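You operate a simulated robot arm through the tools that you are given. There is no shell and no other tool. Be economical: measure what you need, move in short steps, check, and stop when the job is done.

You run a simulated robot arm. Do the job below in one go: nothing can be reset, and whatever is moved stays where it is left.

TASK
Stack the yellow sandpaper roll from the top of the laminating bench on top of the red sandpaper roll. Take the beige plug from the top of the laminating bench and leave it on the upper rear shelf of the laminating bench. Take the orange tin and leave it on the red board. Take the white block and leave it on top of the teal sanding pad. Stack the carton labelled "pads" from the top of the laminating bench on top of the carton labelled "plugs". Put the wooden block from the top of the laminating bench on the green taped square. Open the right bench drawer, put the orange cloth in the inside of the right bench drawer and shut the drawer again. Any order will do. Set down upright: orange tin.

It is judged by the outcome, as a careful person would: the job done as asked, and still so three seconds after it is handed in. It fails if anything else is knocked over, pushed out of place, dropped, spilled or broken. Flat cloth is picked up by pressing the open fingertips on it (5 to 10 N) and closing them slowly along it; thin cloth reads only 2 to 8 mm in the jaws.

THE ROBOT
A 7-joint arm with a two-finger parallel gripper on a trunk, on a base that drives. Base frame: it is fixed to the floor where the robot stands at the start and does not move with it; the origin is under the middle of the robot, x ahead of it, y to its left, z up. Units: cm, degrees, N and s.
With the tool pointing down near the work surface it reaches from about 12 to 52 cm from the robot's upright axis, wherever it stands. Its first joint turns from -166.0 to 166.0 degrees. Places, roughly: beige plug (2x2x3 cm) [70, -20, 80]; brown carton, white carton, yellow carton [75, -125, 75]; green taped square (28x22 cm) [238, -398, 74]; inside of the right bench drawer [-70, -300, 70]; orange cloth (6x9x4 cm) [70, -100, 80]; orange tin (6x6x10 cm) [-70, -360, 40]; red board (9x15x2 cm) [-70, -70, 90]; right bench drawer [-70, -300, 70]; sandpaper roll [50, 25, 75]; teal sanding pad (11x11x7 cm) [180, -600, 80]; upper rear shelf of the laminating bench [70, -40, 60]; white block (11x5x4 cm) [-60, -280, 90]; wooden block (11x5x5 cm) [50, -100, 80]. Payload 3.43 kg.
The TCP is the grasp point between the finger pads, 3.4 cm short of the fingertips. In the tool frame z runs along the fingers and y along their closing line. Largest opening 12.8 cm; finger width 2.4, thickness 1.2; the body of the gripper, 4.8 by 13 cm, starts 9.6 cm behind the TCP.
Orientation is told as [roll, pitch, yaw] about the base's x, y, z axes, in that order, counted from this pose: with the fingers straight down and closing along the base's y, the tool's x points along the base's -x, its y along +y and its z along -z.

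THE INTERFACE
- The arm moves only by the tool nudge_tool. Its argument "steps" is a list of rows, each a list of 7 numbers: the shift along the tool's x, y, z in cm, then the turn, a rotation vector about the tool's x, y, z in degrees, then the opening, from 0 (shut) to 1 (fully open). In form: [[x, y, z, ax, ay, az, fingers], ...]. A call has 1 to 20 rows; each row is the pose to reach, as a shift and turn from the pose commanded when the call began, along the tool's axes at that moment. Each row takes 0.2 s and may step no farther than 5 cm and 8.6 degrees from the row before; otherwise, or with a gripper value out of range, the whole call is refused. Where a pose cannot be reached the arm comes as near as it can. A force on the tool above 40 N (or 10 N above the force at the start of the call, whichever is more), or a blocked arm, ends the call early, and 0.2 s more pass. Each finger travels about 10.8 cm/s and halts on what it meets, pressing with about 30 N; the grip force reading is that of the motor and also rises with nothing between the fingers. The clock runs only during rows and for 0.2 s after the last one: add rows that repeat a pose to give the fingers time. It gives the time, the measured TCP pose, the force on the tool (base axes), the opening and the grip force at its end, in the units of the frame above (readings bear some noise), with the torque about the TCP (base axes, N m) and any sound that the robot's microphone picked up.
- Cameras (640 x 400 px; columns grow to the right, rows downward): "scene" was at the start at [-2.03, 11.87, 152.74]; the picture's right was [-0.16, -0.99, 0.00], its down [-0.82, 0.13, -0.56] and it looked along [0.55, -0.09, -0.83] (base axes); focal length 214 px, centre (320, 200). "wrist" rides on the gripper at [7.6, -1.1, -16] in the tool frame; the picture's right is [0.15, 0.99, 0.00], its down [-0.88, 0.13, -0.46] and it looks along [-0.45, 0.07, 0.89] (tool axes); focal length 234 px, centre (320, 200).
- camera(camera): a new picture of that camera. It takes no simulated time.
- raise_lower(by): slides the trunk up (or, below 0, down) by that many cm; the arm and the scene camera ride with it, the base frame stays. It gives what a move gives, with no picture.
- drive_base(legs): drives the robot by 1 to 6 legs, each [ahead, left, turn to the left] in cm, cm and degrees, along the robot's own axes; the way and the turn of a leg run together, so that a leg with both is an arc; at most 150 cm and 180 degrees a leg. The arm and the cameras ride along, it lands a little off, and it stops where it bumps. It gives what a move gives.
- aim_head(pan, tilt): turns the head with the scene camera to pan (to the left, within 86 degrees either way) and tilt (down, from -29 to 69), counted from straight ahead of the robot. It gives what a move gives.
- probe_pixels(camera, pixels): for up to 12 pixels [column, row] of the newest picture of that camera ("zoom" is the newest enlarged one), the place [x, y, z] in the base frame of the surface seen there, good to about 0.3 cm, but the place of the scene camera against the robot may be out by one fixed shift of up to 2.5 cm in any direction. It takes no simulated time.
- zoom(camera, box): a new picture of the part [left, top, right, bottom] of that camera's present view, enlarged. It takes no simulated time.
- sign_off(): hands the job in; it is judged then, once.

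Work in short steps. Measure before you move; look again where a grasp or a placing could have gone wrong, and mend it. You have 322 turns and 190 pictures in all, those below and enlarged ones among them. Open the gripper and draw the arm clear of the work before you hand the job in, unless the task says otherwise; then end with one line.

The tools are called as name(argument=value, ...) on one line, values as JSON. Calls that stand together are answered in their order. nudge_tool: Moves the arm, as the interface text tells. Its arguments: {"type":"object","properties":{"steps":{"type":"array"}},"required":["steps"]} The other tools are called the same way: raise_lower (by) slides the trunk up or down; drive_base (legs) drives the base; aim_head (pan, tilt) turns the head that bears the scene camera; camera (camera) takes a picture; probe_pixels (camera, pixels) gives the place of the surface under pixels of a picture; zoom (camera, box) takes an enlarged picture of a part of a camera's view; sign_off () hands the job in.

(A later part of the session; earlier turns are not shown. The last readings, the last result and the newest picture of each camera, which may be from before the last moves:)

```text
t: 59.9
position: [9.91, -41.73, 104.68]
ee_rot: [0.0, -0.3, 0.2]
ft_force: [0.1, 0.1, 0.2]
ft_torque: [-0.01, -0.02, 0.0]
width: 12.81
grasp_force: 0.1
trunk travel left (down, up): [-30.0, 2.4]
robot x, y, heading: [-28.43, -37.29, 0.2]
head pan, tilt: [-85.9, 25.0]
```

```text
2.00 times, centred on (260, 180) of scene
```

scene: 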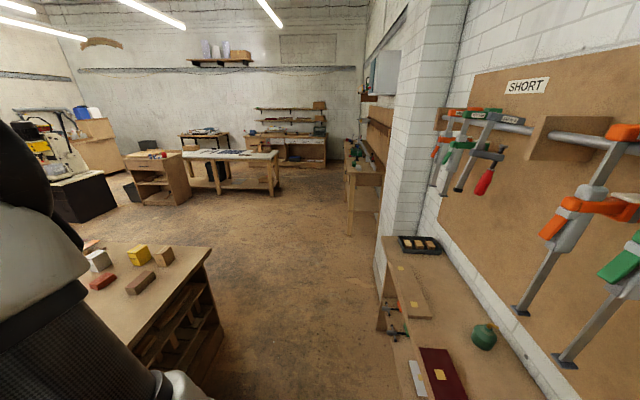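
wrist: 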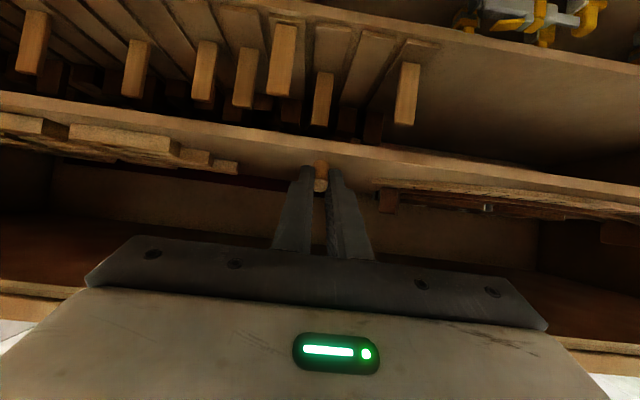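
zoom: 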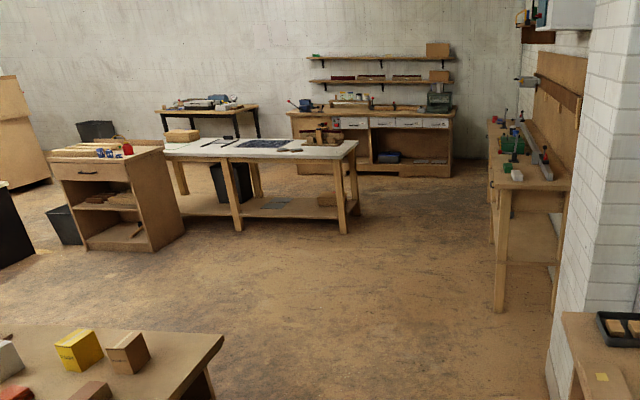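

Bench right end is at y≈-127. Drive around to the right end and face it (+y).

drive_base(legs=[[6, 0, 0], [0, -138, 0], [93, 0, 0], [0, 0, 90]])

aim_head(pan=0, tilt=50)

camera(camera="scene")

camera(camera="wrist")

```text
t: 82.4
position: [75.85, -135.51, 104.8]
ee_rot: [-0.1, -0.3, 91.5]
ft_force: [0.3, -0.2, 1.5]
ft_torque: [0.01, 0.05, -0.01]
width: 12.78
grasp_force: 0.0
trunk travel left (down, up): [-30.0, 2.4]
robot x, y, heading: [72.0, -173.9, 91.6]
head pan, tilt: [-85.9, 25.0]
```

```text
t: 84.0
position: [75.92, -135.59, 104.7]
ee_rot: [0.0, -0.3, 91.5]
ft_force: [0.1, -0.4, -0.5]
ft_torque: [-0.04, -0.02, -0.01]
width: 12.8
grasp_force: 0.0
trunk travel left (down, up): [-30.0, 2.4]
robot x, y, heading: [72.34, -174.42, 91.6]
head pan, tilt: [0.0, 50.0]
```

```text
158 pictures are left
```

scene: 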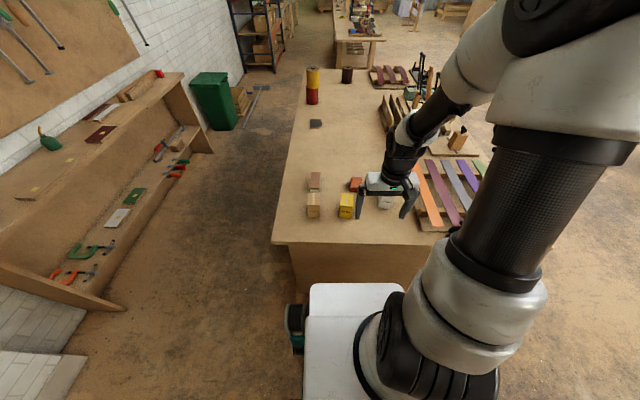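

```text
157 pictures are left
```

wrist: 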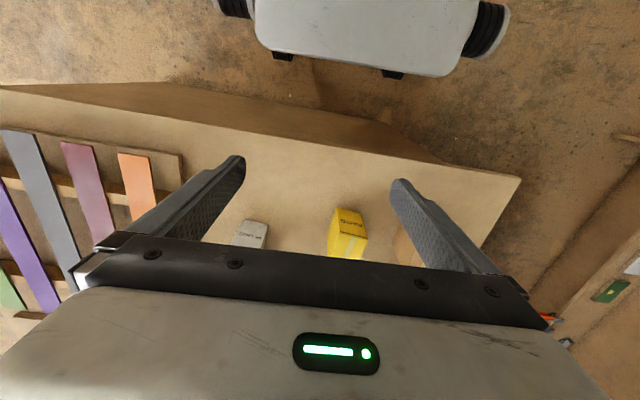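

Drive forward 18 cm and correct heading by −1.6°.

drive_base(legs=[[0, 0, -1.6], [18, -3, 0]])

camera(camera="wrist")

```text
t: 85.8
position: [79.27, -123.71, 104.82]
ee_rot: [-0.1, -0.2, 89.7]
ft_force: [-0.4, 0.3, -0.4]
ft_torque: [0.0, -0.02, 0.0]
width: 12.8
grasp_force: 0.1
trunk travel left (down, up): [-30.0, 2.4]
robot x, y, heading: [74.54, -162.22, 90.2]
head pan, tilt: [0.0, 50.0]
stopped in leg 2: the robot was blocked; the commanded pose is now the measured one
```

```text
156 pictures are left
```

wrist: 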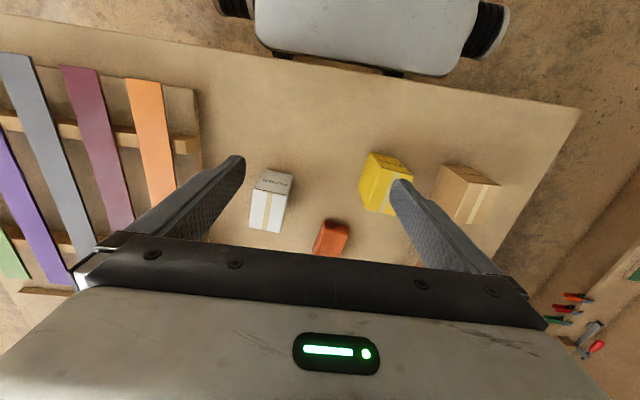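

Blocked at y≈-162. Probe the cartons, cloth and bench end from the wrist picture.

probe_pixels(camera="wrist", pixels=[[370, 155], [363, 202], [410, 170], [258, 172], [290, 178], [252, 225], [280, 228], [320, 250], [345, 228], [330, 223], [330, 65], [445, 165]])

zoom(camera="wrist", box=[220, 130, 500, 260])

```text
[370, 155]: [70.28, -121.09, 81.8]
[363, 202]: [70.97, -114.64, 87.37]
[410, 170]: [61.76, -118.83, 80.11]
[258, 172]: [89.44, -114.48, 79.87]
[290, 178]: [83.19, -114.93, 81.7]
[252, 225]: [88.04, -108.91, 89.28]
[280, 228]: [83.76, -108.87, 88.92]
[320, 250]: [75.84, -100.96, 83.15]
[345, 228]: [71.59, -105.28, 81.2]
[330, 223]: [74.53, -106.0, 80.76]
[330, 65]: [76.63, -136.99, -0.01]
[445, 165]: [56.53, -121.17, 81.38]
```

```text
2.29 times, centred on (360, 195) of wrist
```

zoom: 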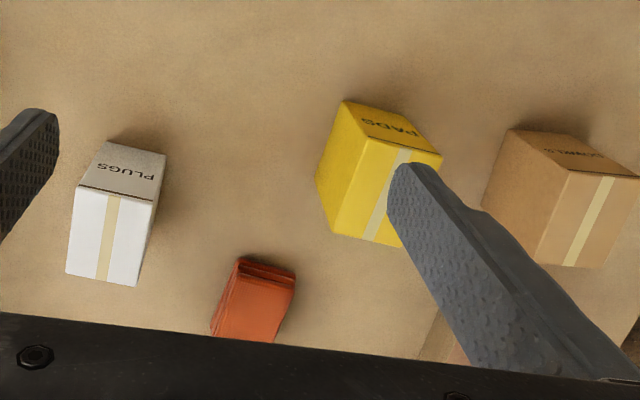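

Probe top-face points of the white and yellow cartons in the enlarged view.

probe_pixels(camera="zoom", pixels=[[84, 194], [150, 206], [132, 280], [72, 270], [112, 235], [372, 146], [436, 160], [400, 160], [342, 228], [370, 200], [340, 160], [120, 165]])

```text
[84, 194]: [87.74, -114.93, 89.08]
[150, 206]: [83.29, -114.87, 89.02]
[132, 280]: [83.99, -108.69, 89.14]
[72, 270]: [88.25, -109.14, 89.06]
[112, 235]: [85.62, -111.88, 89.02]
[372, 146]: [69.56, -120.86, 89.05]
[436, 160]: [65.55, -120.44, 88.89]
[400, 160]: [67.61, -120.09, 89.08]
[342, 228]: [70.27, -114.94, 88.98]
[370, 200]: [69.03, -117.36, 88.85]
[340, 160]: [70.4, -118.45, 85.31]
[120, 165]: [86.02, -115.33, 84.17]
```

Both cartons are ~5.2×7×9 cm, yawed ≈−6°; yellow centre ≈(67.7,-117.9), white ≈(85.7,-111.9). Move above yellow, aligning yaw.

nudge_tool(steps=[[-1.9, 3.9, 0, 0, 0, 2, 0.85], [-3.8, 7.7, 1, 0, 0, 4, 0.85], [-5.8, 11.6, 3, 0, 0, 5.8, 0.85], [-5.8, 11.6, 5, 0, 0, 5.8, 0.85], [-5.8, 11.6, 5, 0, 0, 5.8, 0.85]])

camera(camera="wrist")

```text
t: 87.0
position: [67.74, -117.88, 99.78]
ee_rot: [-0.1, -0.3, 84.0]
ft_force: [-0.3, -0.1, 0.1]
ft_torque: [0.01, 0.01, 0.02]
width: 10.89
grasp_force: 0.1
trunk travel left (down, up): [-30.0, 2.4]
robot x, y, heading: [74.61, -161.91, 89.8]
head pan, tilt: [0.0, 50.0]
```

```text
154 pictures are left
```

wrist: 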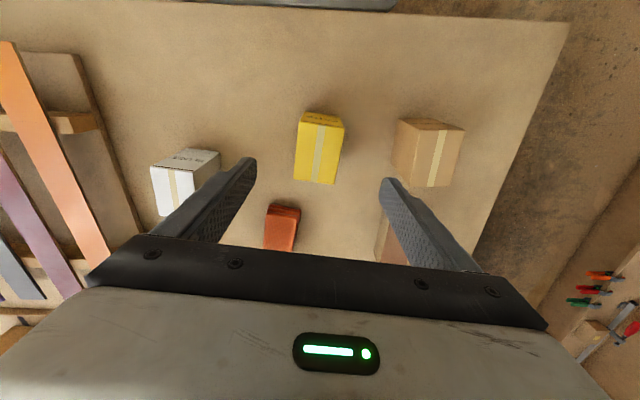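

Perfectly centred over the yellow carton. Descend and grip.

nudge_tool(steps=[[0, 0, 4.5, 0, 0, 0, 0.85], [0, 0, 9, 0, 0, 0, 0.85], [0, 0, 12.5, 0, 0, 0, 0.85], [0, 0, 14.8, 0, 0, 0, 0.85], [0, 0, 14.8, 0, 0, 0, 0.7], [0, 0, 14.8, 0, 0, 0, 0.55], [0, 0, 14.8, 0, 0, 0, 0.4], [0, 0, 14.8, 0, 0, 0, 0.3], [0, 0, 14.8, 0, 0, 0, 0.3]])

```text
t: 89.0
position: [67.74, -117.72, 84.83]
ee_rot: [-0.2, -0.2, 83.9]
ft_force: [0.0, -0.1, -0.9]
ft_torque: [0.05, -0.02, -0.05]
width: 5.2
grasp_force: 30.0
trunk travel left (down, up): [-30.0, 2.4]
robot x, y, heading: [74.66, -161.87, 89.8]
head pan, tilt: [0.0, 50.0]
```

Gripped at 5.2 cm. Lift and carry over the white carton.

nudge_tool(steps=[[0, 0, -4, 0, 0, 0, 0.3], [0, 0, -8, 0, 0, 0, 0.3], [0, 0, -12, 0, 0, 0, 0.3], [0, 0, -15, 0, 0, 0, 0.3], [-1.8, -4.3, -15, 0, 0, 0, 0.3], [-3.8, -8.6, -15, 0, 0, 0, 0.3], [-5.7, -13, -15, 0, 0, 0, 0.3], [-7.66, -17.3, -15, 0, 0, 0, 0.3], [-7.66, -17.3, -15, 0, 0, 0, 0.3], [-7.66, -17.3, -15, 0, 0, 0, 0.3]])

camera(camera="wrist")

```text
t: 91.2
position: [85.6, -112.22, 100.03]
ee_rot: [0.0, -0.3, 83.9]
ft_force: [-0.1, -0.8, -2.4]
ft_torque: [0.02, 0.0, -0.01]
width: 5.19
grasp_force: 30.5
trunk travel left (down, up): [-30.0, 2.4]
robot x, y, heading: [74.6, -162.06, 90.0]
head pan, tilt: [0.0, 50.0]
```

```text
153 pictures are left
```

wrist: 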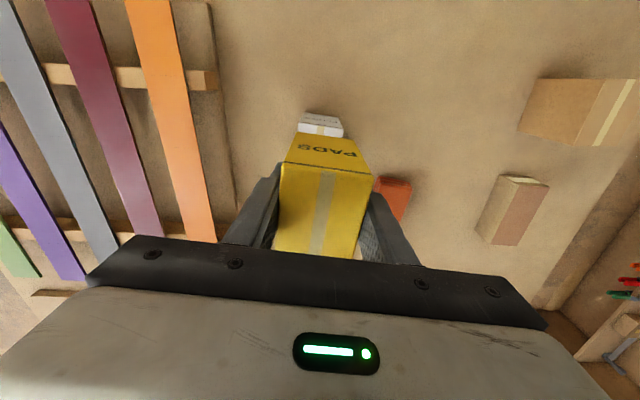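

Aligned. Nudge y by +0.3 and lower slowly to contact near z≈94.

nudge_tool(steps=[[-0.3, -0.15, 3, 0, 0, 0, 0.3], [-0.3, -0.15, 5, 0, 0, 0, 0.3], [-0.3, -0.15, 5.7, 0, 0, 0, 0.3], [-0.3, -0.15, 6, 0, 0, 0, 0.3], [-0.3, -0.15, 6.1, 0, 0, 0, 0.3], [-0.3, -0.15, 6.1, 0, 0, 0, 0.3]])

```text
t: 92.6
position: [86.03, -111.78, 93.99]
ee_rot: [0.0, -0.3, 84.0]
ft_force: [0.1, -1.0, -1.2]
ft_torque: [0.01, 0.0, 0.02]
width: 5.2
grasp_force: 29.6
trunk travel left (down, up): [-30.0, 2.4]
robot x, y, heading: [74.47, -162.16, 89.9]
head pan, tilt: [0.0, 50.0]
```

Barely touching; go down a touch more.

nudge_tool(steps=[[0, 0.2, 0.1, 0, 0, 0, 0.3], [0, 0.2, 0.2, 0, 0, 0, 0.3], [0, 0.2, 0.3, 0, 0, 0, 0.3]])

```text
t: 93.4
position: [85.88, -111.76, 93.94]
ee_rot: [-0.2, -0.5, 83.9]
ft_force: [6.1, -3.3, 27.0]
ft_torque: [-0.58, -0.16, 0.01]
width: 5.17
grasp_force: 29.7
trunk travel left (down, up): [-30.0, 2.4]
robot x, y, heading: [74.84, -162.06, 90.3]
head pan, tilt: [0.0, 50.0]
```

In contact (27 N). Back off 0.2, release, and rise.

nudge_tool(steps=[[0, 0, -0.2, 0, 0, 0, 0.3], [0, 0, -0.2, 0, 0, 0, 0.42], [0, 0, -0.2, 0, 0, 0, 0.5], [0, 0, -0.2, 0, 0, 0, 0.6], [0, 0, -0.2, 0, 0, 0, 0.7], [0, 0, -0.2, 0, 0, 0, 0.7], [0, 0, -4, 0, 0, 0, 0.7], [0, 0, -8, 0, 0, 0, 0.7], [0, 0, -13, 0, 0, 0, 0.7]])

camera(camera="wrist")

```text
t: 95.4
position: [85.54, -111.94, 106.65]
ee_rot: [-0.1, -0.2, 84.0]
ft_force: [0.4, -0.4, -0.3]
ft_torque: [0.0, 0.01, 0.03]
width: 8.96
grasp_force: 0.0
trunk travel left (down, up): [-30.0, 2.4]
robot x, y, heading: [74.97, -161.95, 89.9]
head pan, tilt: [0.0, 50.0]
```

```text
152 pictures are left
```

wrist: 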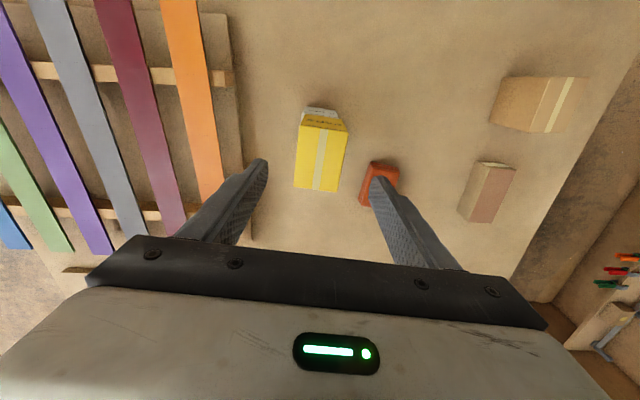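

Stack OK. Next the orange cloth; zoom and probe it.

zoom(camera="wrist", box=[330, 130, 450, 230])

probe_pixels(camera="wrist", pixels=[[370, 163], [398, 168], [362, 200], [372, 203], [375, 172], [395, 172], [366, 192], [381, 163], [372, 180]])

```text
4.00 times, centred on (390, 180) of wrist
```

zoom: 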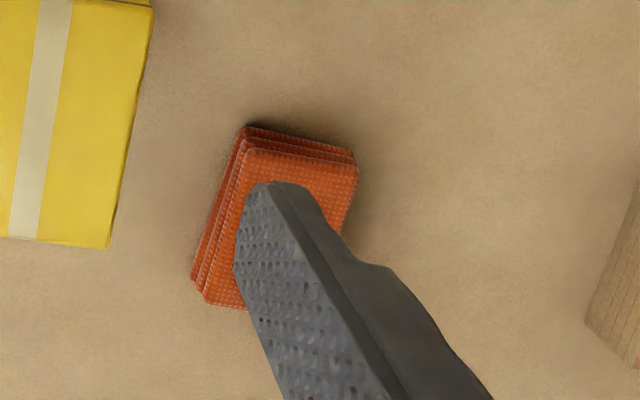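

```text
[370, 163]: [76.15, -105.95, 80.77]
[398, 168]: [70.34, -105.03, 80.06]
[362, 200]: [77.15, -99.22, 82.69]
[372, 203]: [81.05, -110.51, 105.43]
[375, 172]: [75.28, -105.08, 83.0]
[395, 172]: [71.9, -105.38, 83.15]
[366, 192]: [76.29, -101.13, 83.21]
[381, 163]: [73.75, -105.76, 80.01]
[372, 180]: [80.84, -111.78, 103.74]
```

The cloth is a folded block (top z≈83.2), yawed about −10°. Move to a hover above it with 15° outward tilt.

nudge_tool(steps=[[-1.3, 2.4, -1, 0, -3, 0.8, 0.75], [-2.6, 4.8, -1, 0, -6, 1.6, 0.75], [-4, 7.2, 0, 0, -9, 2.4, 0.75], [-5.3, 9.6, 0, 0, -12, 3.2, 0.75], [-6.3, 12, 0, 0, -15, 4, 0.75], [-6.3, 12, 0, 0, -15, 4, 0.75]])

raise_lower(by=-12)

camera(camera="wrist")

```text
t: 96.8
position: [74.38, -104.29, 106.6]
ee_rot: [0.6, -15.4, 79.9]
ft_force: [-0.2, 0.4, 0.8]
ft_torque: [-0.04, -0.01, 0.02]
width: 9.6
grasp_force: 0.0
trunk travel left (down, up): [-30.0, 2.4]
robot x, y, heading: [74.52, -162.05, 89.9]
head pan, tilt: [0.0, 50.0]
```

```text
t: 98.3
position: [74.49, -104.23, 94.66]
ee_rot: [0.4, -15.3, 79.9]
ft_force: [0.6, 0.2, 0.8]
ft_torque: [-0.02, -0.03, 0.01]
width: 9.6
grasp_force: 0.1
trunk travel left (down, up): [-18.0, 14.4]
robot x, y, heading: [74.49, -161.92, 89.9]
head pan, tilt: [0.0, 50.0]
```

```text
150 pictures are left
```

wrist: 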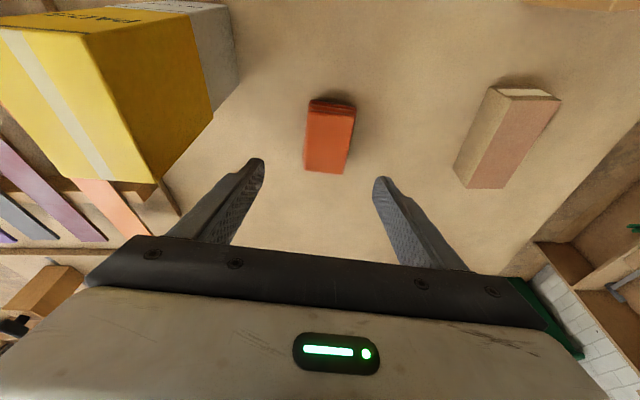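

Cloth fully visible now; probe its top corners.

probe_pixels(camera="wrist", pixels=[[312, 117], [350, 119], [342, 170], [308, 167], [329, 143], [350, 105], [340, 185]])

```text
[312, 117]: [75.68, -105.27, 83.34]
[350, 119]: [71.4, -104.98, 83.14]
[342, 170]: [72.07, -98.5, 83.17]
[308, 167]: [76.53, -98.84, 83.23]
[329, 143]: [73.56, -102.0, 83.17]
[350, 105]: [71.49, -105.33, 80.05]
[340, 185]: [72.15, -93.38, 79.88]
```

Cloth centre ≈(73.9,-101.9), yaw ≈ −6.5°. Descend around it with a small yaw fix.

nudge_tool(steps=[[0.3, 0.4, 3, -0.5, 0, -1.8, 0.75], [0.8, 0.83, 6.5, -0.94, 0, -3.5, 0.75], [1.3, 0.83, 9.2, -0.94, 0, -3.5, 0.75], [1.52, 0.83, 10.36, -0.94, 0, -3.5, 0.75], [1.52, 0.83, 10.36, -0.94, 0, -3.5, 0.75]])

camera(camera="wrist")

```text
t: 99.5
position: [73.92, -102.84, 84.35]
ee_rot: [0.4, -15.4, 83.6]
ft_force: [-0.3, -0.8, -0.3]
ft_torque: [0.01, -0.01, -0.01]
width: 9.57
grasp_force: 0.1
trunk travel left (down, up): [-18.0, 14.4]
robot x, y, heading: [74.88, -162.48, 90.0]
head pan, tilt: [0.0, 50.0]
```

```text
149 pictures are left
```

wrist: 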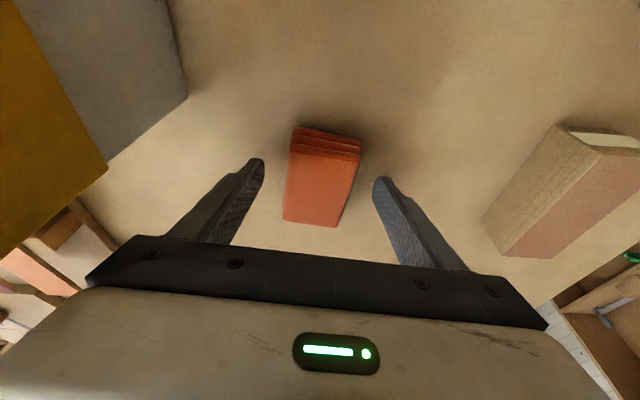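

Cloth is between the fingers. Close slowly on its sides.

nudge_tool(steps=[[0, 0, 0.2, 0, 0, 0, 0.6], [0, 0, 0.2, 0, 0, 0, 0.5], [0, 0, 0.2, 0, 0, 0, 0.42], [0, 0, 0.2, 0, 0, 0, 0.36], [0, 0, 0.2, 0, 0, 0, 0.3], [0, 0, 0.2, 0, 0, 0, 0.3]])

camera(camera="wrist")

```text
t: 100.9
position: [73.77, -102.82, 84.15]
ee_rot: [0.4, -15.4, 83.5]
ft_force: [1.2, -0.8, 1.1]
ft_torque: [-0.01, -0.04, -0.06]
width: 5.83
grasp_force: 30.7
trunk travel left (down, up): [-18.0, 14.4]
robot x, y, heading: [74.44, -161.91, 90.2]
head pan, tilt: [0.0, 50.0]
```

```text
148 pictures are left
```

wrist: 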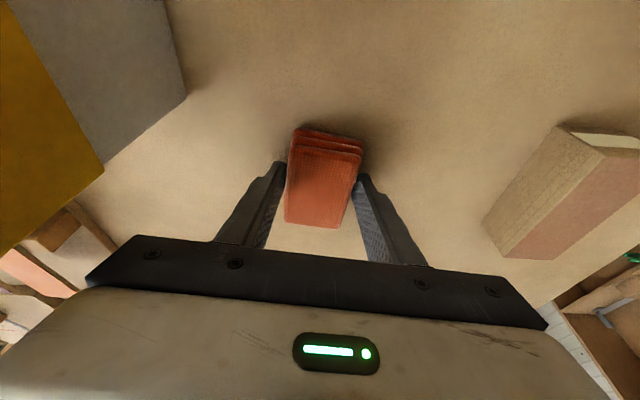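

Held at 5.8 cm. Lift and inspect.

nudge_tool(steps=[[0, 0, -3, 0, 0, 0, 0.3], [-0.5, 0, -7, 0, 0, 0, 0.3], [-1, 0, -11, 0, 0, 0, 0.3], [-1, 0, -15, 0, 0, 0, 0.3], [3, 0, -16, 0, 0, 0, 0.3], [7, 0, -17, 0, 0, 0, 0.3], [10, 0, -19, 0, 4, 0, 0.3], [12, 0, -20, 0, 8, 0, 0.3], [14, 0, -20, 0, 15, 0, 0.3]])

camera(camera="wrist")

```text
t: 102.9
position: [71.83, -121.6, 99.68]
ee_rot: [0.4, -0.3, 83.7]
ft_force: [-0.4, 0.6, -0.8]
ft_torque: [0.02, -0.01, 0.01]
width: 5.78
grasp_force: 30.3
trunk travel left (down, up): [-18.0, 14.4]
robot x, y, heading: [74.15, -162.24, 90.3]
head pan, tilt: [0.0, 50.0]
```

```text
147 pictures are left
```

wrist: 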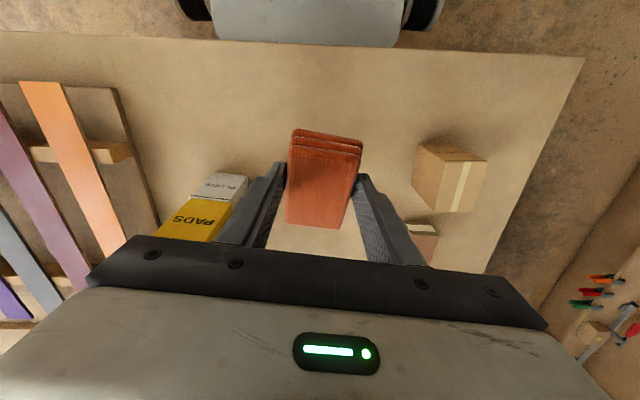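

Cloth held; stack intact. Drive toward the right bench: back off, face −x, and go to about (14,−300).

drive_base(legs=[[-25, 0, 0], [0, 0, 90], [60, 0, 0], [0, 112, 0]])

aim_head(pan=20, tilt=40)

camera(camera="scene")

```text
t: 122.3
position: [-25.22, -302.71, 99.69]
ee_rot: [0.4, -0.3, 173.7]
ft_force: [1.3, -0.1, -1.1]
ft_torque: [0.05, 0.0, -0.02]
width: 5.7
grasp_force: 30.0
trunk travel left (down, up): [-18.0, 14.4]
robot x, y, heading: [15.31, -299.78, -180.0]
head pan, tilt: [0.0, 50.0]
```

```text
t: 123.2
position: [-25.22, -302.6, 99.76]
ee_rot: [0.4, -0.3, 173.7]
ft_force: [-0.6, 0.7, 0.2]
ft_torque: [-0.01, -0.01, 0.0]
width: 5.69
grasp_force: 29.6
trunk travel left (down, up): [-18.0, 14.4]
robot x, y, heading: [14.92, -299.77, -180.0]
head pan, tilt: [20.0, 40.0]
```

```text
146 pictures are left
```

scene: 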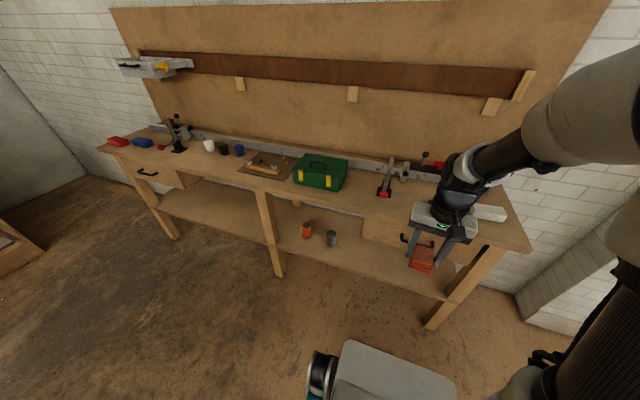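

The right drawer with its black handle is at ≈(405,238), orange tin on the lower shelf at (306,230), white block at (488,213). Probe them.

probe_pixels(camera="scene", pixels=[[403, 238], [375, 235], [306, 230], [331, 238], [488, 212], [400, 210], [530, 248], [370, 215], [360, 200], [340, 205], [290, 232], [505, 225]])

zoom(camera="scene", box=[280, 140, 560, 310])

```text
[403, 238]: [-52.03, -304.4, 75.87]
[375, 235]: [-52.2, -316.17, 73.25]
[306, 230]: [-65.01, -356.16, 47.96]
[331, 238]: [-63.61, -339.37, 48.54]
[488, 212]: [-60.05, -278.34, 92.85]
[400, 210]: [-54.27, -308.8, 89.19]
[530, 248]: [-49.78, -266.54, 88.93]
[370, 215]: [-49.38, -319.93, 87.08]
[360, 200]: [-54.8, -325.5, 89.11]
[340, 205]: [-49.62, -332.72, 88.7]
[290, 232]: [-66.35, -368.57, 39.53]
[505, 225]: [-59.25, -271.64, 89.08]
```

```text
2.29 times, centred on (420, 225) of scene
```

zoom: 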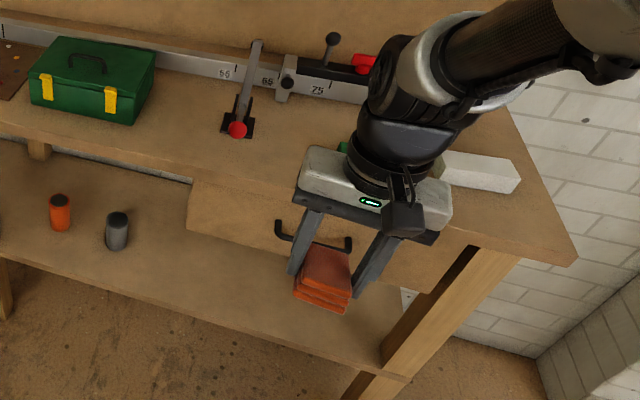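

Raise the trunk 10 cm and approach the bench so I can set the cloth aside on the bench top, then look with the wrist camera.

raise_lower(by=10)

drive_base(legs=[[22, 16, 0]])

camera(camera="wrist")

camera(camera="scene")

```text
t: 124.5
position: [-25.24, -302.55, 109.66]
ee_rot: [0.5, -0.3, 173.7]
ft_force: [0.2, -0.5, -1.1]
ft_torque: [0.03, 0.01, 0.0]
width: 5.71
grasp_force: 30.2
trunk travel left (down, up): [-28.0, 4.4]
robot x, y, heading: [15.28, -299.58, -180.1]
head pan, tilt: [20.0, 40.0]
```

```text
t: 126.7
position: [-47.08, -318.61, 109.64]
ee_rot: [0.4, -0.3, 173.6]
ft_force: [1.0, 0.4, -0.9]
ft_torque: [-0.04, -0.01, -0.04]
width: 5.69
grasp_force: 29.8
trunk travel left (down, up): [-28.0, 4.4]
robot x, y, heading: [-6.45, -315.51, -180.1]
head pan, tilt: [20.0, 40.0]
```

```text
144 pictures are left
```

wrist: 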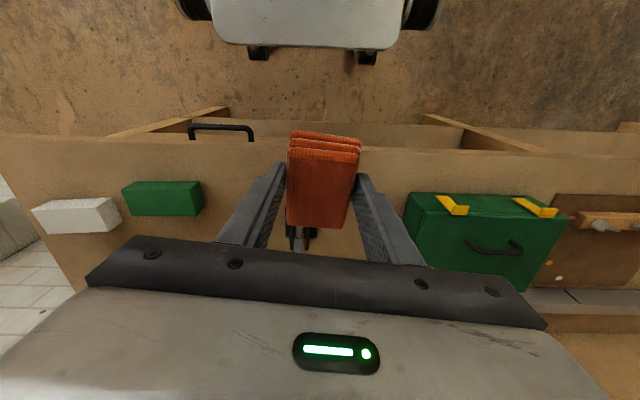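

```text
143 pictures are left
```

scene: 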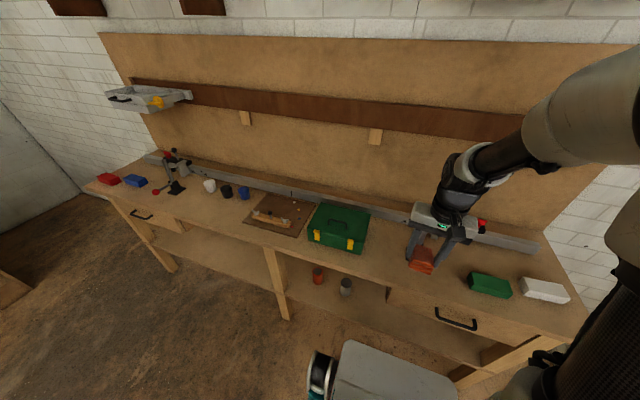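

Probe free bench-top space around the front edge between the green block and toolbox.

probe_pixels(camera="wrist", pixels=[[200, 185], [225, 175], [240, 150], [385, 165], [405, 200], [408, 240], [300, 240], [315, 230], [205, 130], [250, 135], [125, 190], [200, 215]])

```text
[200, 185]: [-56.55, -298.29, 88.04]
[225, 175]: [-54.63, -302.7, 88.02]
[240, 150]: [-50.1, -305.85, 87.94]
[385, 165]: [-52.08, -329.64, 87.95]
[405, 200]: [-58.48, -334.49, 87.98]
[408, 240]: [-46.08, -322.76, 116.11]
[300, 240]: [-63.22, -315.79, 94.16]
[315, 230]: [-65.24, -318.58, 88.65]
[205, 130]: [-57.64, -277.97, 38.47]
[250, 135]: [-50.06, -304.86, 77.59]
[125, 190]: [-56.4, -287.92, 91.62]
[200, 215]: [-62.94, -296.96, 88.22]
```

Bench top z=88; free spot at (-55.3,-325). Move there with tilt −15° so the cloth is level, then lower.

nudge_tool(steps=[[-2.3, 2.4, 1, 0, -4, -1.6, 0.3], [-4.5, 4.8, 3, 0, -8, -3.2, 0.3], [-6.75, 7.2, 6, 0, -12, -5, 0.3], [-6.75, 7.2, 9, 0, -15, -6.3, 0.3], [-6.75, 7.2, 12, 0, -15, -6.3, 0.3], [-6.75, 7.2, 12, 0, -15, -6.3, 0.3]])

camera(camera="scene")

```text
t: 128.1
position: [-54.66, -324.97, 97.8]
ee_rot: [-0.5, -15.4, -179.8]
ft_force: [0.9, 0.2, -0.6]
ft_torque: [0.03, -0.01, 0.02]
width: 5.69
grasp_force: 30.0
trunk travel left (down, up): [-28.0, 4.4]
robot x, y, heading: [-6.43, -315.77, -179.9]
head pan, tilt: [20.0, 40.0]
```

```text
142 pictures are left
```

scene: 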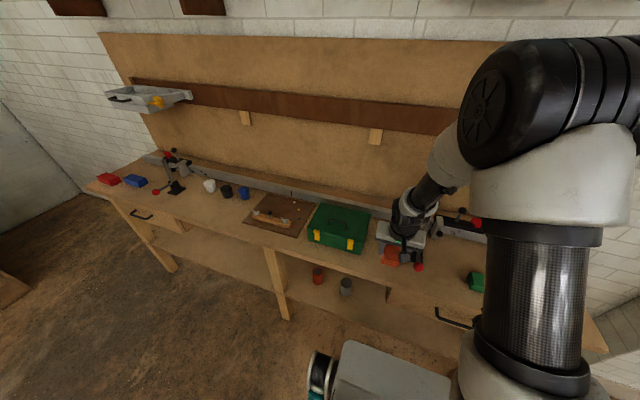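

Lower 5.4 cm to set it on the bench top.

nudge_tool(steps=[[0.7, 0, 2.6, 0, 0, 0, 0.3], [1.1, 0, 4.2, 0, 0, 0, 0.3], [1.35, 0, 5, 0, 0, 0, 0.3], [1.4, 0, 5.25, 0, 0, 0, 0.3], [1.4, 0, 5.25, 0, 0, 0, 0.3]])

camera(camera="wrist")

```text
t: 129.3
position: [-54.61, -324.82, 92.36]
ee_rot: [-0.4, -15.4, -179.9]
ft_force: [-0.1, -0.3, -0.5]
ft_torque: [-0.02, -0.04, 0.02]
width: 5.68
grasp_force: 30.1
trunk travel left (down, up): [-28.0, 4.4]
robot x, y, heading: [-6.55, -315.52, -179.9]
head pan, tilt: [20.0, 40.0]
```

```text
141 pictures are left
```

wrist: 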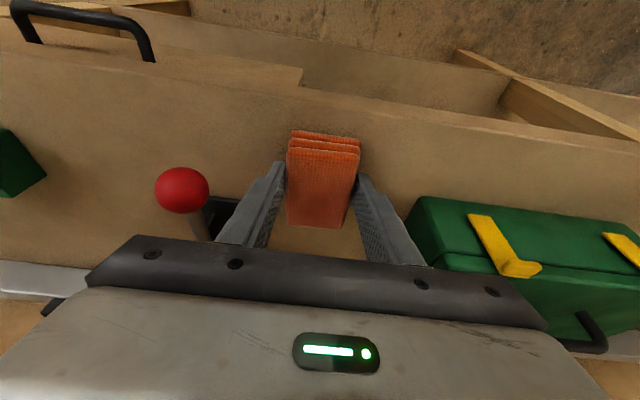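

Almost down; lower a little more and release gently (the clamp's red ball is nearby at left, so open only modestly).

nudge_tool(steps=[[0.05, 0, 0.2, 0, 0, 0, 0.3], [0.05, 0, 0.25, 0, 0, 0, 0.4], [0.05, 0, 0.25, 0, 0, 0, 0.48], [0.05, 0, 0.25, 0, 0, 0, 0.58], [0.05, 0, 0.25, 0, 0, 0, 0.58], [-0.5, 0, -3, 0, 0, 0, 0.58], [-1, 0, -7, 0, 0, 0, 0.58], [-1, 0, -11, 0, 0, 0, 0.58], [1, 0, -15, 0, 0, 0, 0.58]])

camera(camera="wrist")

```text
t: 131.3
position: [-49.67, -325.04, 106.53]
ee_rot: [-0.5, -15.3, -180.0]
ft_force: [0.3, 1.3, 0.1]
ft_torque: [-0.02, -0.03, 0.02]
width: 7.43
grasp_force: 0.0
trunk travel left (down, up): [-28.0, 4.4]
robot x, y, heading: [-6.19, -315.4, -180.2]
head pan, tilt: [20.0, 40.0]
```

```text
140 pictures are left
```

wrist: 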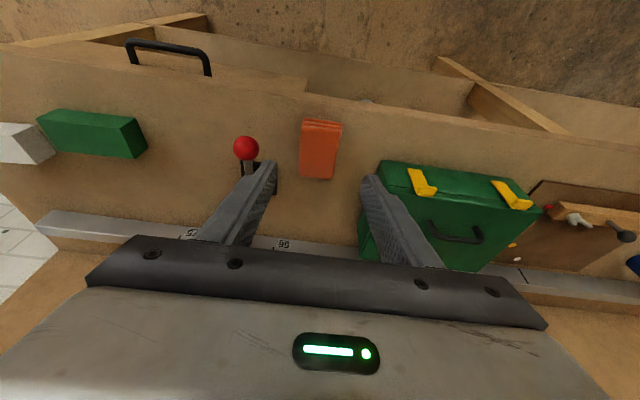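

Cloth rests on the bench. Now measure the drawer handle at (128–210, 40–75) from the wrist view.

zoom(camera="wrist", box=[60, 10, 320, 110])

probe_pixels(camera="wrist", pixels=[[130, 42], [150, 43], [168, 45], [190, 50], [207, 55], [130, 56], [208, 70], [180, 65], [300, 85], [250, 75], [100, 60]])

```text
2.46 times, centred on (190, 60) of wrist
```

zoom: 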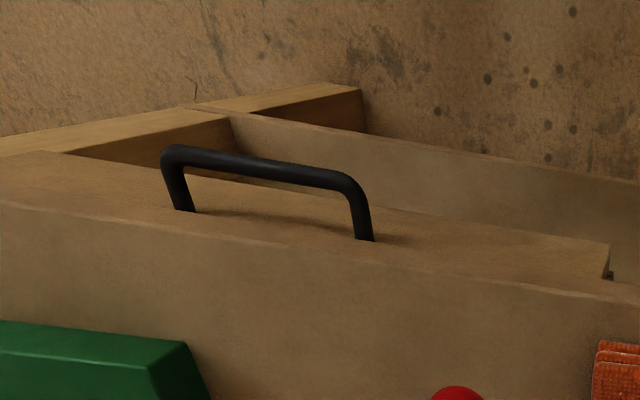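

```text
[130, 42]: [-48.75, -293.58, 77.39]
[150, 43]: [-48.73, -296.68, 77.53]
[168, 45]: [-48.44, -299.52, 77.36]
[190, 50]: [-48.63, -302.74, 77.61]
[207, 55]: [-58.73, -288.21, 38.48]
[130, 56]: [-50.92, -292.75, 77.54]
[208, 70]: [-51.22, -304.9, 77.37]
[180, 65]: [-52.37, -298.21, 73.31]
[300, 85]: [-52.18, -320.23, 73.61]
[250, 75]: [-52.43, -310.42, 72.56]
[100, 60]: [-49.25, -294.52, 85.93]
```

Handle: bar along y −293…−305 at x≈−48.5, z≈77.4, face at x≈−52.3. I'll grip it with the tool horizontal, fingers closing vertically. Back off first, then reorient.

drive_base(legs=[[-28, 0, 0], [0, -16.5, 0]])

nudge_tool(steps=[[0, 0, 0, 0, 7.7, 0, 0.58], [0, 0, 0, 0, 15.3, 0, 0.58], [0, 0, 0, 0, 15.3, 0, 0.58]])

nudge_tool(steps=[[0, 0, 0, 0, 0, 8.5, 0.5], [0, 0, 0, 0, 0, 17, 0.5], [0, 0, 0, 0, 0, 25.5, 0.5], [0, 0, 0, 0, 0, 34, 0.5], [0, 0, 0, 0, 0, 42.5, 0.5], [0, 0, 0, 0, 0, 51, 0.5], [0, 0, 0, 0, 0, 59.5, 0.5], [0, 0, 0, 0, 0, 68, 0.5], [0, 0, 0, 0, 0, 76.5, 0.5], [0, 0, 0, 0, 0, 85, 0.5], [0, 0, 0, 0, 0, 90, 0.5], [0, 0, 0, 0, 0, 90, 0.5]])

```text
t: 135.1
position: [-21.62, -308.54, 106.49]
ee_rot: [-0.5, -15.4, -179.7]
ft_force: [-0.5, -0.4, 0.2]
ft_torque: [0.0, 0.01, -0.02]
width: 7.42
grasp_force: 0.1
trunk travel left (down, up): [-28.0, 4.4]
robot x, y, heading: [21.56, -299.19, -180.0]
head pan, tilt: [20.0, 40.0]
```

```text
t: 135.8
position: [-21.57, -308.53, 106.43]
ee_rot: [-0.5, 0.0, -180.0]
ft_force: [-0.1, -0.1, 0.4]
ft_torque: [-0.04, -0.02, -0.01]
width: 7.44
grasp_force: 0.0
trunk travel left (down, up): [-28.0, 4.4]
robot x, y, heading: [21.93, -298.71, -180.0]
head pan, tilt: [20.0, 40.0]
```

```text
t: 138.4
position: [-21.6, -308.53, 106.54]
ee_rot: [0.2, -0.3, 89.9]
ft_force: [-0.2, -0.2, -0.8]
ft_torque: [0.0, 0.0, 0.01]
width: 6.39
grasp_force: 0.0
trunk travel left (down, up): [-28.0, 4.4]
robot x, y, heading: [21.44, -299.15, -179.8]
head pan, tilt: [20.0, 40.0]
```

Now tilt the tool to horizontal (about tool x −90°) while shifting to y≈−299.

nudge_tool(steps=[[-1, 0, 0, -8, 0, 0, 0.5], [-2, 0, 0, -16, 0, 0, 0.5], [-3, 0, 0, -24, 0, 0, 0.5], [-4, 0, 0, -32, 0, 0, 0.5], [-5, 0, 0, -40, 0, 0, 0.5], [-6, 0, 0, -48, 0, 0, 0.5], [-7, 0, 0, -56, 0, 0, 0.5], [-8, 0, 0, -64, 0, 0, 0.5], [-9, 0, 0, -72, 0, 0, 0.5], [-9.5, 0, 0, -80, 0, 0, 0.5], [-9.5, 0, 0, -88, 0, 0, 0.5], [-9.5, 0, 0, -90, 0, 0, 0.5], [-9.5, 0, 0, -90, 0, 0, 0.5]])

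raise_lower(by=-20)

camera(camera="scene")

```text
t: 141.2
position: [-25.2, -299.12, 102.91]
ee_rot: [90.1, -0.4, 89.9]
ft_force: [1.0, 0.8, -0.3]
ft_torque: [-0.02, 0.03, 0.01]
width: 6.41
grasp_force: 0.0
out of reach, approached as far as the arm can: row 5, 6, 7, 8, 9, 10, 11, 12, 13
trunk travel left (down, up): [-28.0, 4.4]
robot x, y, heading: [21.6, -299.11, -180.0]
head pan, tilt: [20.0, 40.0]
```

```text
t: 143.4
position: [-25.11, -299.06, 82.72]
ee_rot: [90.1, -0.4, 90.0]
ft_force: [0.1, 0.1, -0.6]
ft_torque: [0.02, 0.0, 0.03]
width: 6.39
grasp_force: 0.0
trunk travel left (down, up): [-8.0, 24.4]
robot x, y, heading: [21.36, -299.27, -179.8]
head pan, tilt: [20.0, 40.0]
```

```text
138 pictures are left
```

scene: 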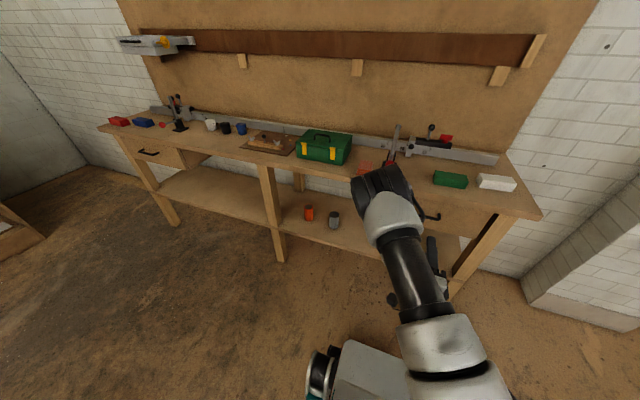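

Tool is horizontal. Shift down ~5.3 cm to the handle height and check the pose.

nudge_tool(steps=[[0, -2.5, 1, 0, 0, 0, 0.5], [0, -5.3, 2, 0, 0, 0, 0.5], [0, -5.3, 2, 0, 0, 0, 0.5]])

camera(camera="wrist")

```text
t: 144.2
position: [-27.32, -299.16, 77.41]
ee_rot: [90.0, -0.4, 90.1]
ft_force: [0.0, -0.2, 0.3]
ft_torque: [-0.03, -0.01, 0.03]
width: 6.4
grasp_force: 0.1
trunk travel left (down, up): [-8.0, 24.4]
robot x, y, heading: [21.15, -299.08, -179.9]
head pan, tilt: [20.0, 40.0]
```

```text
137 pictures are left
```

wrist: 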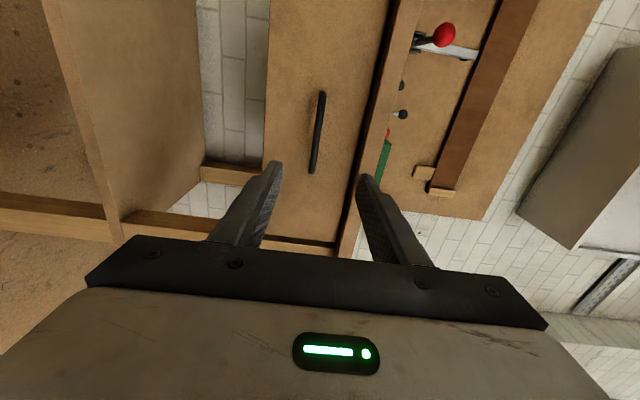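

The handle appears at (318,130), between the fingers. Probe its position.

probe_pixels(camera="wrist", pixels=[[322, 100], [318, 130], [314, 160], [280, 100], [345, 100], [300, 200], [265, 100], [370, 100], [330, 235]])

```text
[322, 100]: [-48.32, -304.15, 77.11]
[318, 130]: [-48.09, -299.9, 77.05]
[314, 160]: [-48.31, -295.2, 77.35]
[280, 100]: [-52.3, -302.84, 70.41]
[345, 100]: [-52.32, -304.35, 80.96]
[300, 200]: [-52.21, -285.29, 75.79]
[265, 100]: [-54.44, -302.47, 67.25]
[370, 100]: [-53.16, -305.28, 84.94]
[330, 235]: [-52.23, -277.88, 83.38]
```

Drive forward 17 cm, then nudge the remainder with the arm.

drive_base(legs=[[17, 0, 0]])

```text
t: 145.7
position: [-44.09, -299.12, 77.38]
ee_rot: [90.2, -0.4, 90.1]
ft_force: [0.1, 0.2, 0.5]
ft_torque: [-0.02, -0.01, -0.01]
width: 6.39
grasp_force: 0.0
trunk travel left (down, up): [-8.0, 24.4]
robot x, y, heading: [4.58, -299.0, -180.0]
head pan, tilt: [20.0, 40.0]
```

nudge_tool(steps=[[0, -0.1, 2, 0, 0, 0, 0.5], [0, -0.2, 3.2, 0, 0, 0, 0.5], [0, -0.2, 3.2, 0, 0, 0, 0.35], [0, -0.2, 3.2, 0, 0, 0, 0.2], [0, -0.2, 3.2, 0, 0, 0, 0.1], [0, -0.2, 3.2, 0, 0, 0, 0.05], [0, -0.2, 3.2, 0, 0, 0, 0.0], [0, -0.2, 3.2, 0, 0, 0, 0.0]])

camera(camera="wrist")

```text
t: 147.5
position: [-47.37, -299.22, 76.93]
ee_rot: [89.9, -0.4, 90.0]
ft_force: [0.4, 0.5, -21.5]
ft_torque: [-0.61, -0.39, 0.03]
width: 1.21
grasp_force: 44.6
trunk travel left (down, up): [-8.0, 24.4]
robot x, y, heading: [4.81, -298.98, -179.8]
head pan, tilt: [20.0, 40.0]
```

```text
136 pictures are left
```

wrist: 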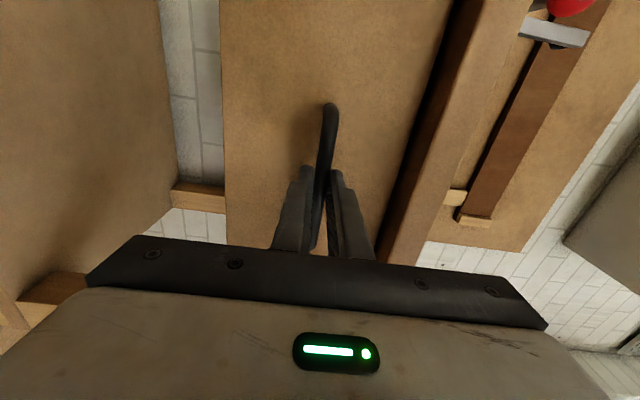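

Handle gripped. Ease 0.2 cm down to relieve the load, then pull by driving back 20 cm.

nudge_tool(steps=[[0, -0.2, 0, 0, 0, 0, 0.0]])

drive_base(legs=[[-20, 0, 0]])

camera(camera="scene")

```text
t: 147.9
position: [-47.31, -299.17, 76.98]
ee_rot: [90.0, -0.5, 89.9]
ft_force: [1.8, -2.0, -14.9]
ft_torque: [-0.75, -0.28, 0.01]
width: 1.16
grasp_force: 44.4
trunk travel left (down, up): [-8.0, 24.4]
robot x, y, heading: [4.9, -299.11, -180.0]
head pan, tilt: [20.0, 40.0]
```

```text
t: 149.5
position: [-27.46, -299.2, 76.96]
ee_rot: [90.0, -0.4, 90.0]
ft_force: [-0.6, -12.9, -11.6]
ft_torque: [-0.62, -0.23, 0.45]
width: 1.17
grasp_force: 45.7
trunk travel left (down, up): [-8.0, 24.4]
robot x, y, heading: [24.23, -298.98, 179.8]
head pan, tilt: [20.0, 40.0]
```

```text
135 pictures are left
```

scene: 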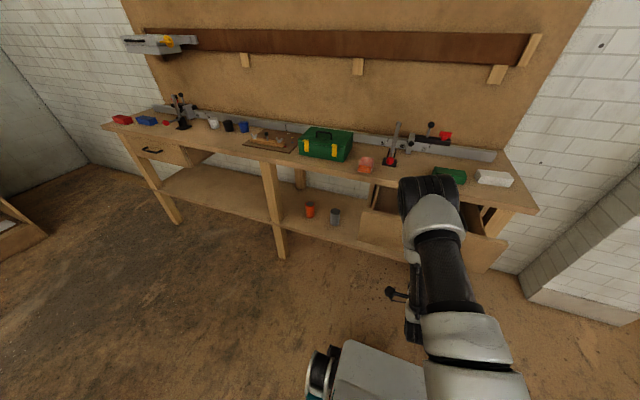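

Open ~20 cm. Pull 5 more for room.

drive_base(legs=[[-5, 0, 0]])

nudge_tool(steps=[[0, 0, 0, 0, 0, 0, 0.15], [0, 0, 0, 0, 0, 0, 0.3], [0, 0, 0, 0, 0, 0, 0.5], [0, 0, 0, 0, 0, 0, 0.5], [0, 0, -4, 0, 0, 0, 0.5], [0, 0, -7, 0, 0, 0, 0.5]])

camera(camera="wrist")

```text
t: 150.4
position: [-22.51, -299.12, 76.97]
ee_rot: [90.0, -0.4, 90.0]
ft_force: [0.3, -2.3, -4.9]
ft_torque: [-0.5, -0.07, -0.11]
width: 1.17
grasp_force: 44.8
trunk travel left (down, up): [-8.0, 24.4]
robot x, y, heading: [29.64, -298.9, 180.0]
head pan, tilt: [20.0, 40.0]
```

```text
t: 151.8
position: [-15.6, -299.16, 77.12]
ee_rot: [90.1, -0.3, 90.0]
ft_force: [-0.5, -0.3, 0.6]
ft_torque: [0.01, -0.01, 0.05]
width: 6.42
grasp_force: 0.1
trunk travel left (down, up): [-8.0, 24.4]
robot x, y, heading: [29.59, -299.2, 180.1]
head pan, tilt: [20.0, 40.0]
```

```text
134 pictures are left
```

wrist: 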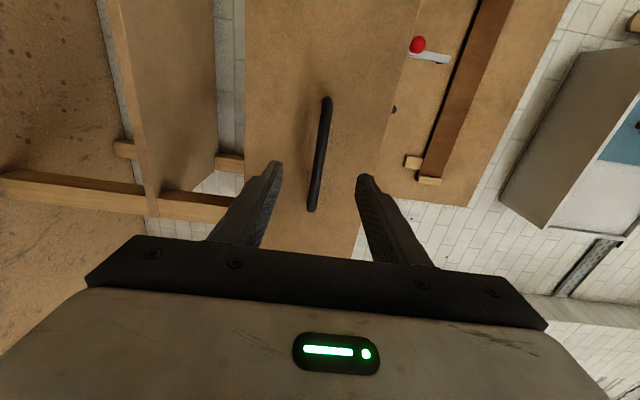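

Drawer is open 25 cm and handle released. Raise the trunk and bring the tool back to pointing down.

raise_lower(by=22)

nudge_tool(steps=[[0, 1, 0, 8, 0, 0, 0.6], [0, 2, 0, 16, 0, 0, 0.6], [0, 3, 0, 24, 0, 0, 0.6], [0, 4, 0, 32, 0, 0, 0.6], [0, 5, 0, 40, 0, 0, 0.6], [0, 6, 0, 48, 0, 0, 0.6], [0, 7, 0, 56, 0, 0, 0.6], [0, 8, 0, 64, 0, 0, 0.6], [0, 9, 0, 72, 0, 0, 0.6], [0, 10, 0, 80, 0, 0, 0.6], [0, 10, 0, 88, 0, 0, 0.6], [0, 10, 0, 90, 0, 0, 0.6]])

nudge_tool(steps=[[0, 0, 0, 0, 0, -8.5, 0.5], [0, 0, 0, 0, 0, -17, 0.5], [0, 0, 0, 0, 0, -25.5, 0.5], [0, 0, 0, 0, 0, -34, 0.5], [0, 0, 0, 0, 0, -42.5, 0.5], [0, 0, 0, 0, 0, -51, 0.5], [0, 0, 0, 0, 0, -59.5, 0.5], [0, 0, 0, 0, 0, -68, 0.5], [0, 0, 0, 0, 0, -76.5, 0.5], [0, 0, 0, 0, 0, -85, 0.5], [0, 0, 0, 0, 0, -90, 0.5], [0, 0, 0, 0, 0, -90, 0.6]])

```text
t: 154.1
position: [-15.61, -299.01, 98.95]
ee_rot: [90.2, -0.4, 90.0]
ft_force: [1.4, -0.5, 0.3]
ft_torque: [-0.01, -0.01, -0.01]
width: 6.4
grasp_force: 0.0
trunk travel left (down, up): [-30.0, 2.4]
robot x, y, heading: [29.61, -299.14, 179.8]
head pan, tilt: [20.0, 40.0]
```

```text
t: 156.7
position: [-15.51, -299.16, 108.95]
ee_rot: [-0.1, -0.4, 90.1]
ft_force: [0.3, 0.7, 0.1]
ft_torque: [0.01, -0.03, -0.01]
width: 7.71
grasp_force: 0.1
out of reach, approached as far as the arm can: row 2, 3, 4, 5, 6
trunk travel left (down, up): [-30.0, 2.4]
robot x, y, heading: [29.44, -298.94, 180.0]
head pan, tilt: [20.0, 40.0]
```

```text
t: 159.3
position: [-15.5, -299.3, 109.01]
ee_rot: [-0.3, 0.0, -179.9]
ft_force: [-0.6, -1.3, -0.5]
ft_torque: [0.03, 0.01, 0.03]
width: 7.68
grasp_force: 0.0
trunk travel left (down, up): [-30.0, 2.4]
robot x, y, heading: [29.43, -299.22, 179.8]
head pan, tilt: [20.0, 40.0]
```

Now drive to stand left of the open drawer at about (−15,−350).

drive_base(legs=[[0, 51, 0], [42, 0, 0]])

aim_head(pan=-20, tilt=50)

camera(camera="scene")

camera(camera="wrist")

```text
t: 166.9
position: [-57.24, -350.55, 109.1]
ee_rot: [-0.3, -0.2, -179.7]
ft_force: [-0.1, -0.5, 0.2]
ft_torque: [0.0, 0.02, -0.02]
width: 7.65
grasp_force: 0.0
trunk travel left (down, up): [-30.0, 2.4]
robot x, y, heading: [-11.63, -350.41, -179.8]
head pan, tilt: [20.0, 40.0]
```

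```text
t: 168.0
position: [-57.31, -350.6, 109.18]
ee_rot: [-0.3, 0.0, -179.8]
ft_force: [0.1, 0.0, 0.0]
ft_torque: [0.0, -0.01, 0.01]
width: 7.66
grasp_force: 0.1
trunk travel left (down, up): [-30.0, 2.4]
robot x, y, heading: [-12.04, -350.16, -179.9]
head pan, tilt: [-20.0, 50.0]
```

```text
133 pictures are left
```

scene: 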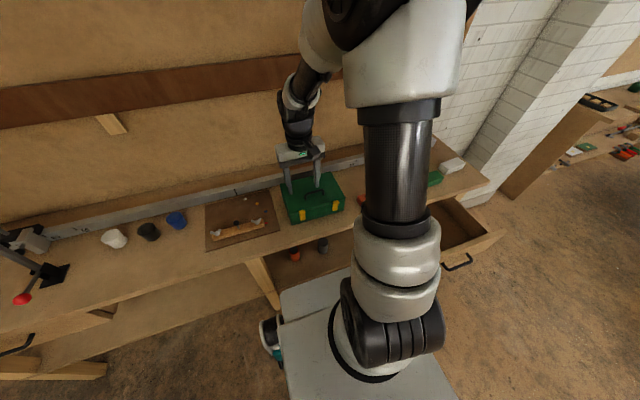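

```text
132 pictures are left
```

wrist: 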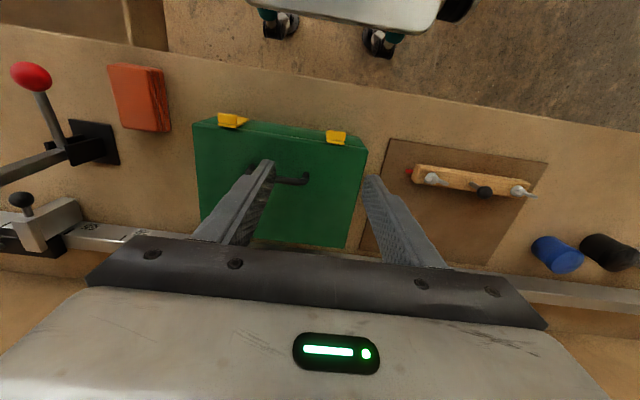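

Everything in place. Probe the cloth (107–170, 65–132) from the wrist view.

probe_pixels(camera="wrist", pixels=[[113, 70], [155, 72], [163, 125], [127, 126], [138, 98], [30, 75], [95, 130], [200, 125], [240, 120], [300, 178]])

```text
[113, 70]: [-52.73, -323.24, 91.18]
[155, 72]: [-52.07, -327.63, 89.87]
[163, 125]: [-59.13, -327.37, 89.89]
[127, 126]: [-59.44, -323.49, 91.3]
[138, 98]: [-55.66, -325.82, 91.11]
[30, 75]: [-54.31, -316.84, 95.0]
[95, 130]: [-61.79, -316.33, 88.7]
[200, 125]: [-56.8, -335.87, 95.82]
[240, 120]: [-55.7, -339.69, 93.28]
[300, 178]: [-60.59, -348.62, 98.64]
```

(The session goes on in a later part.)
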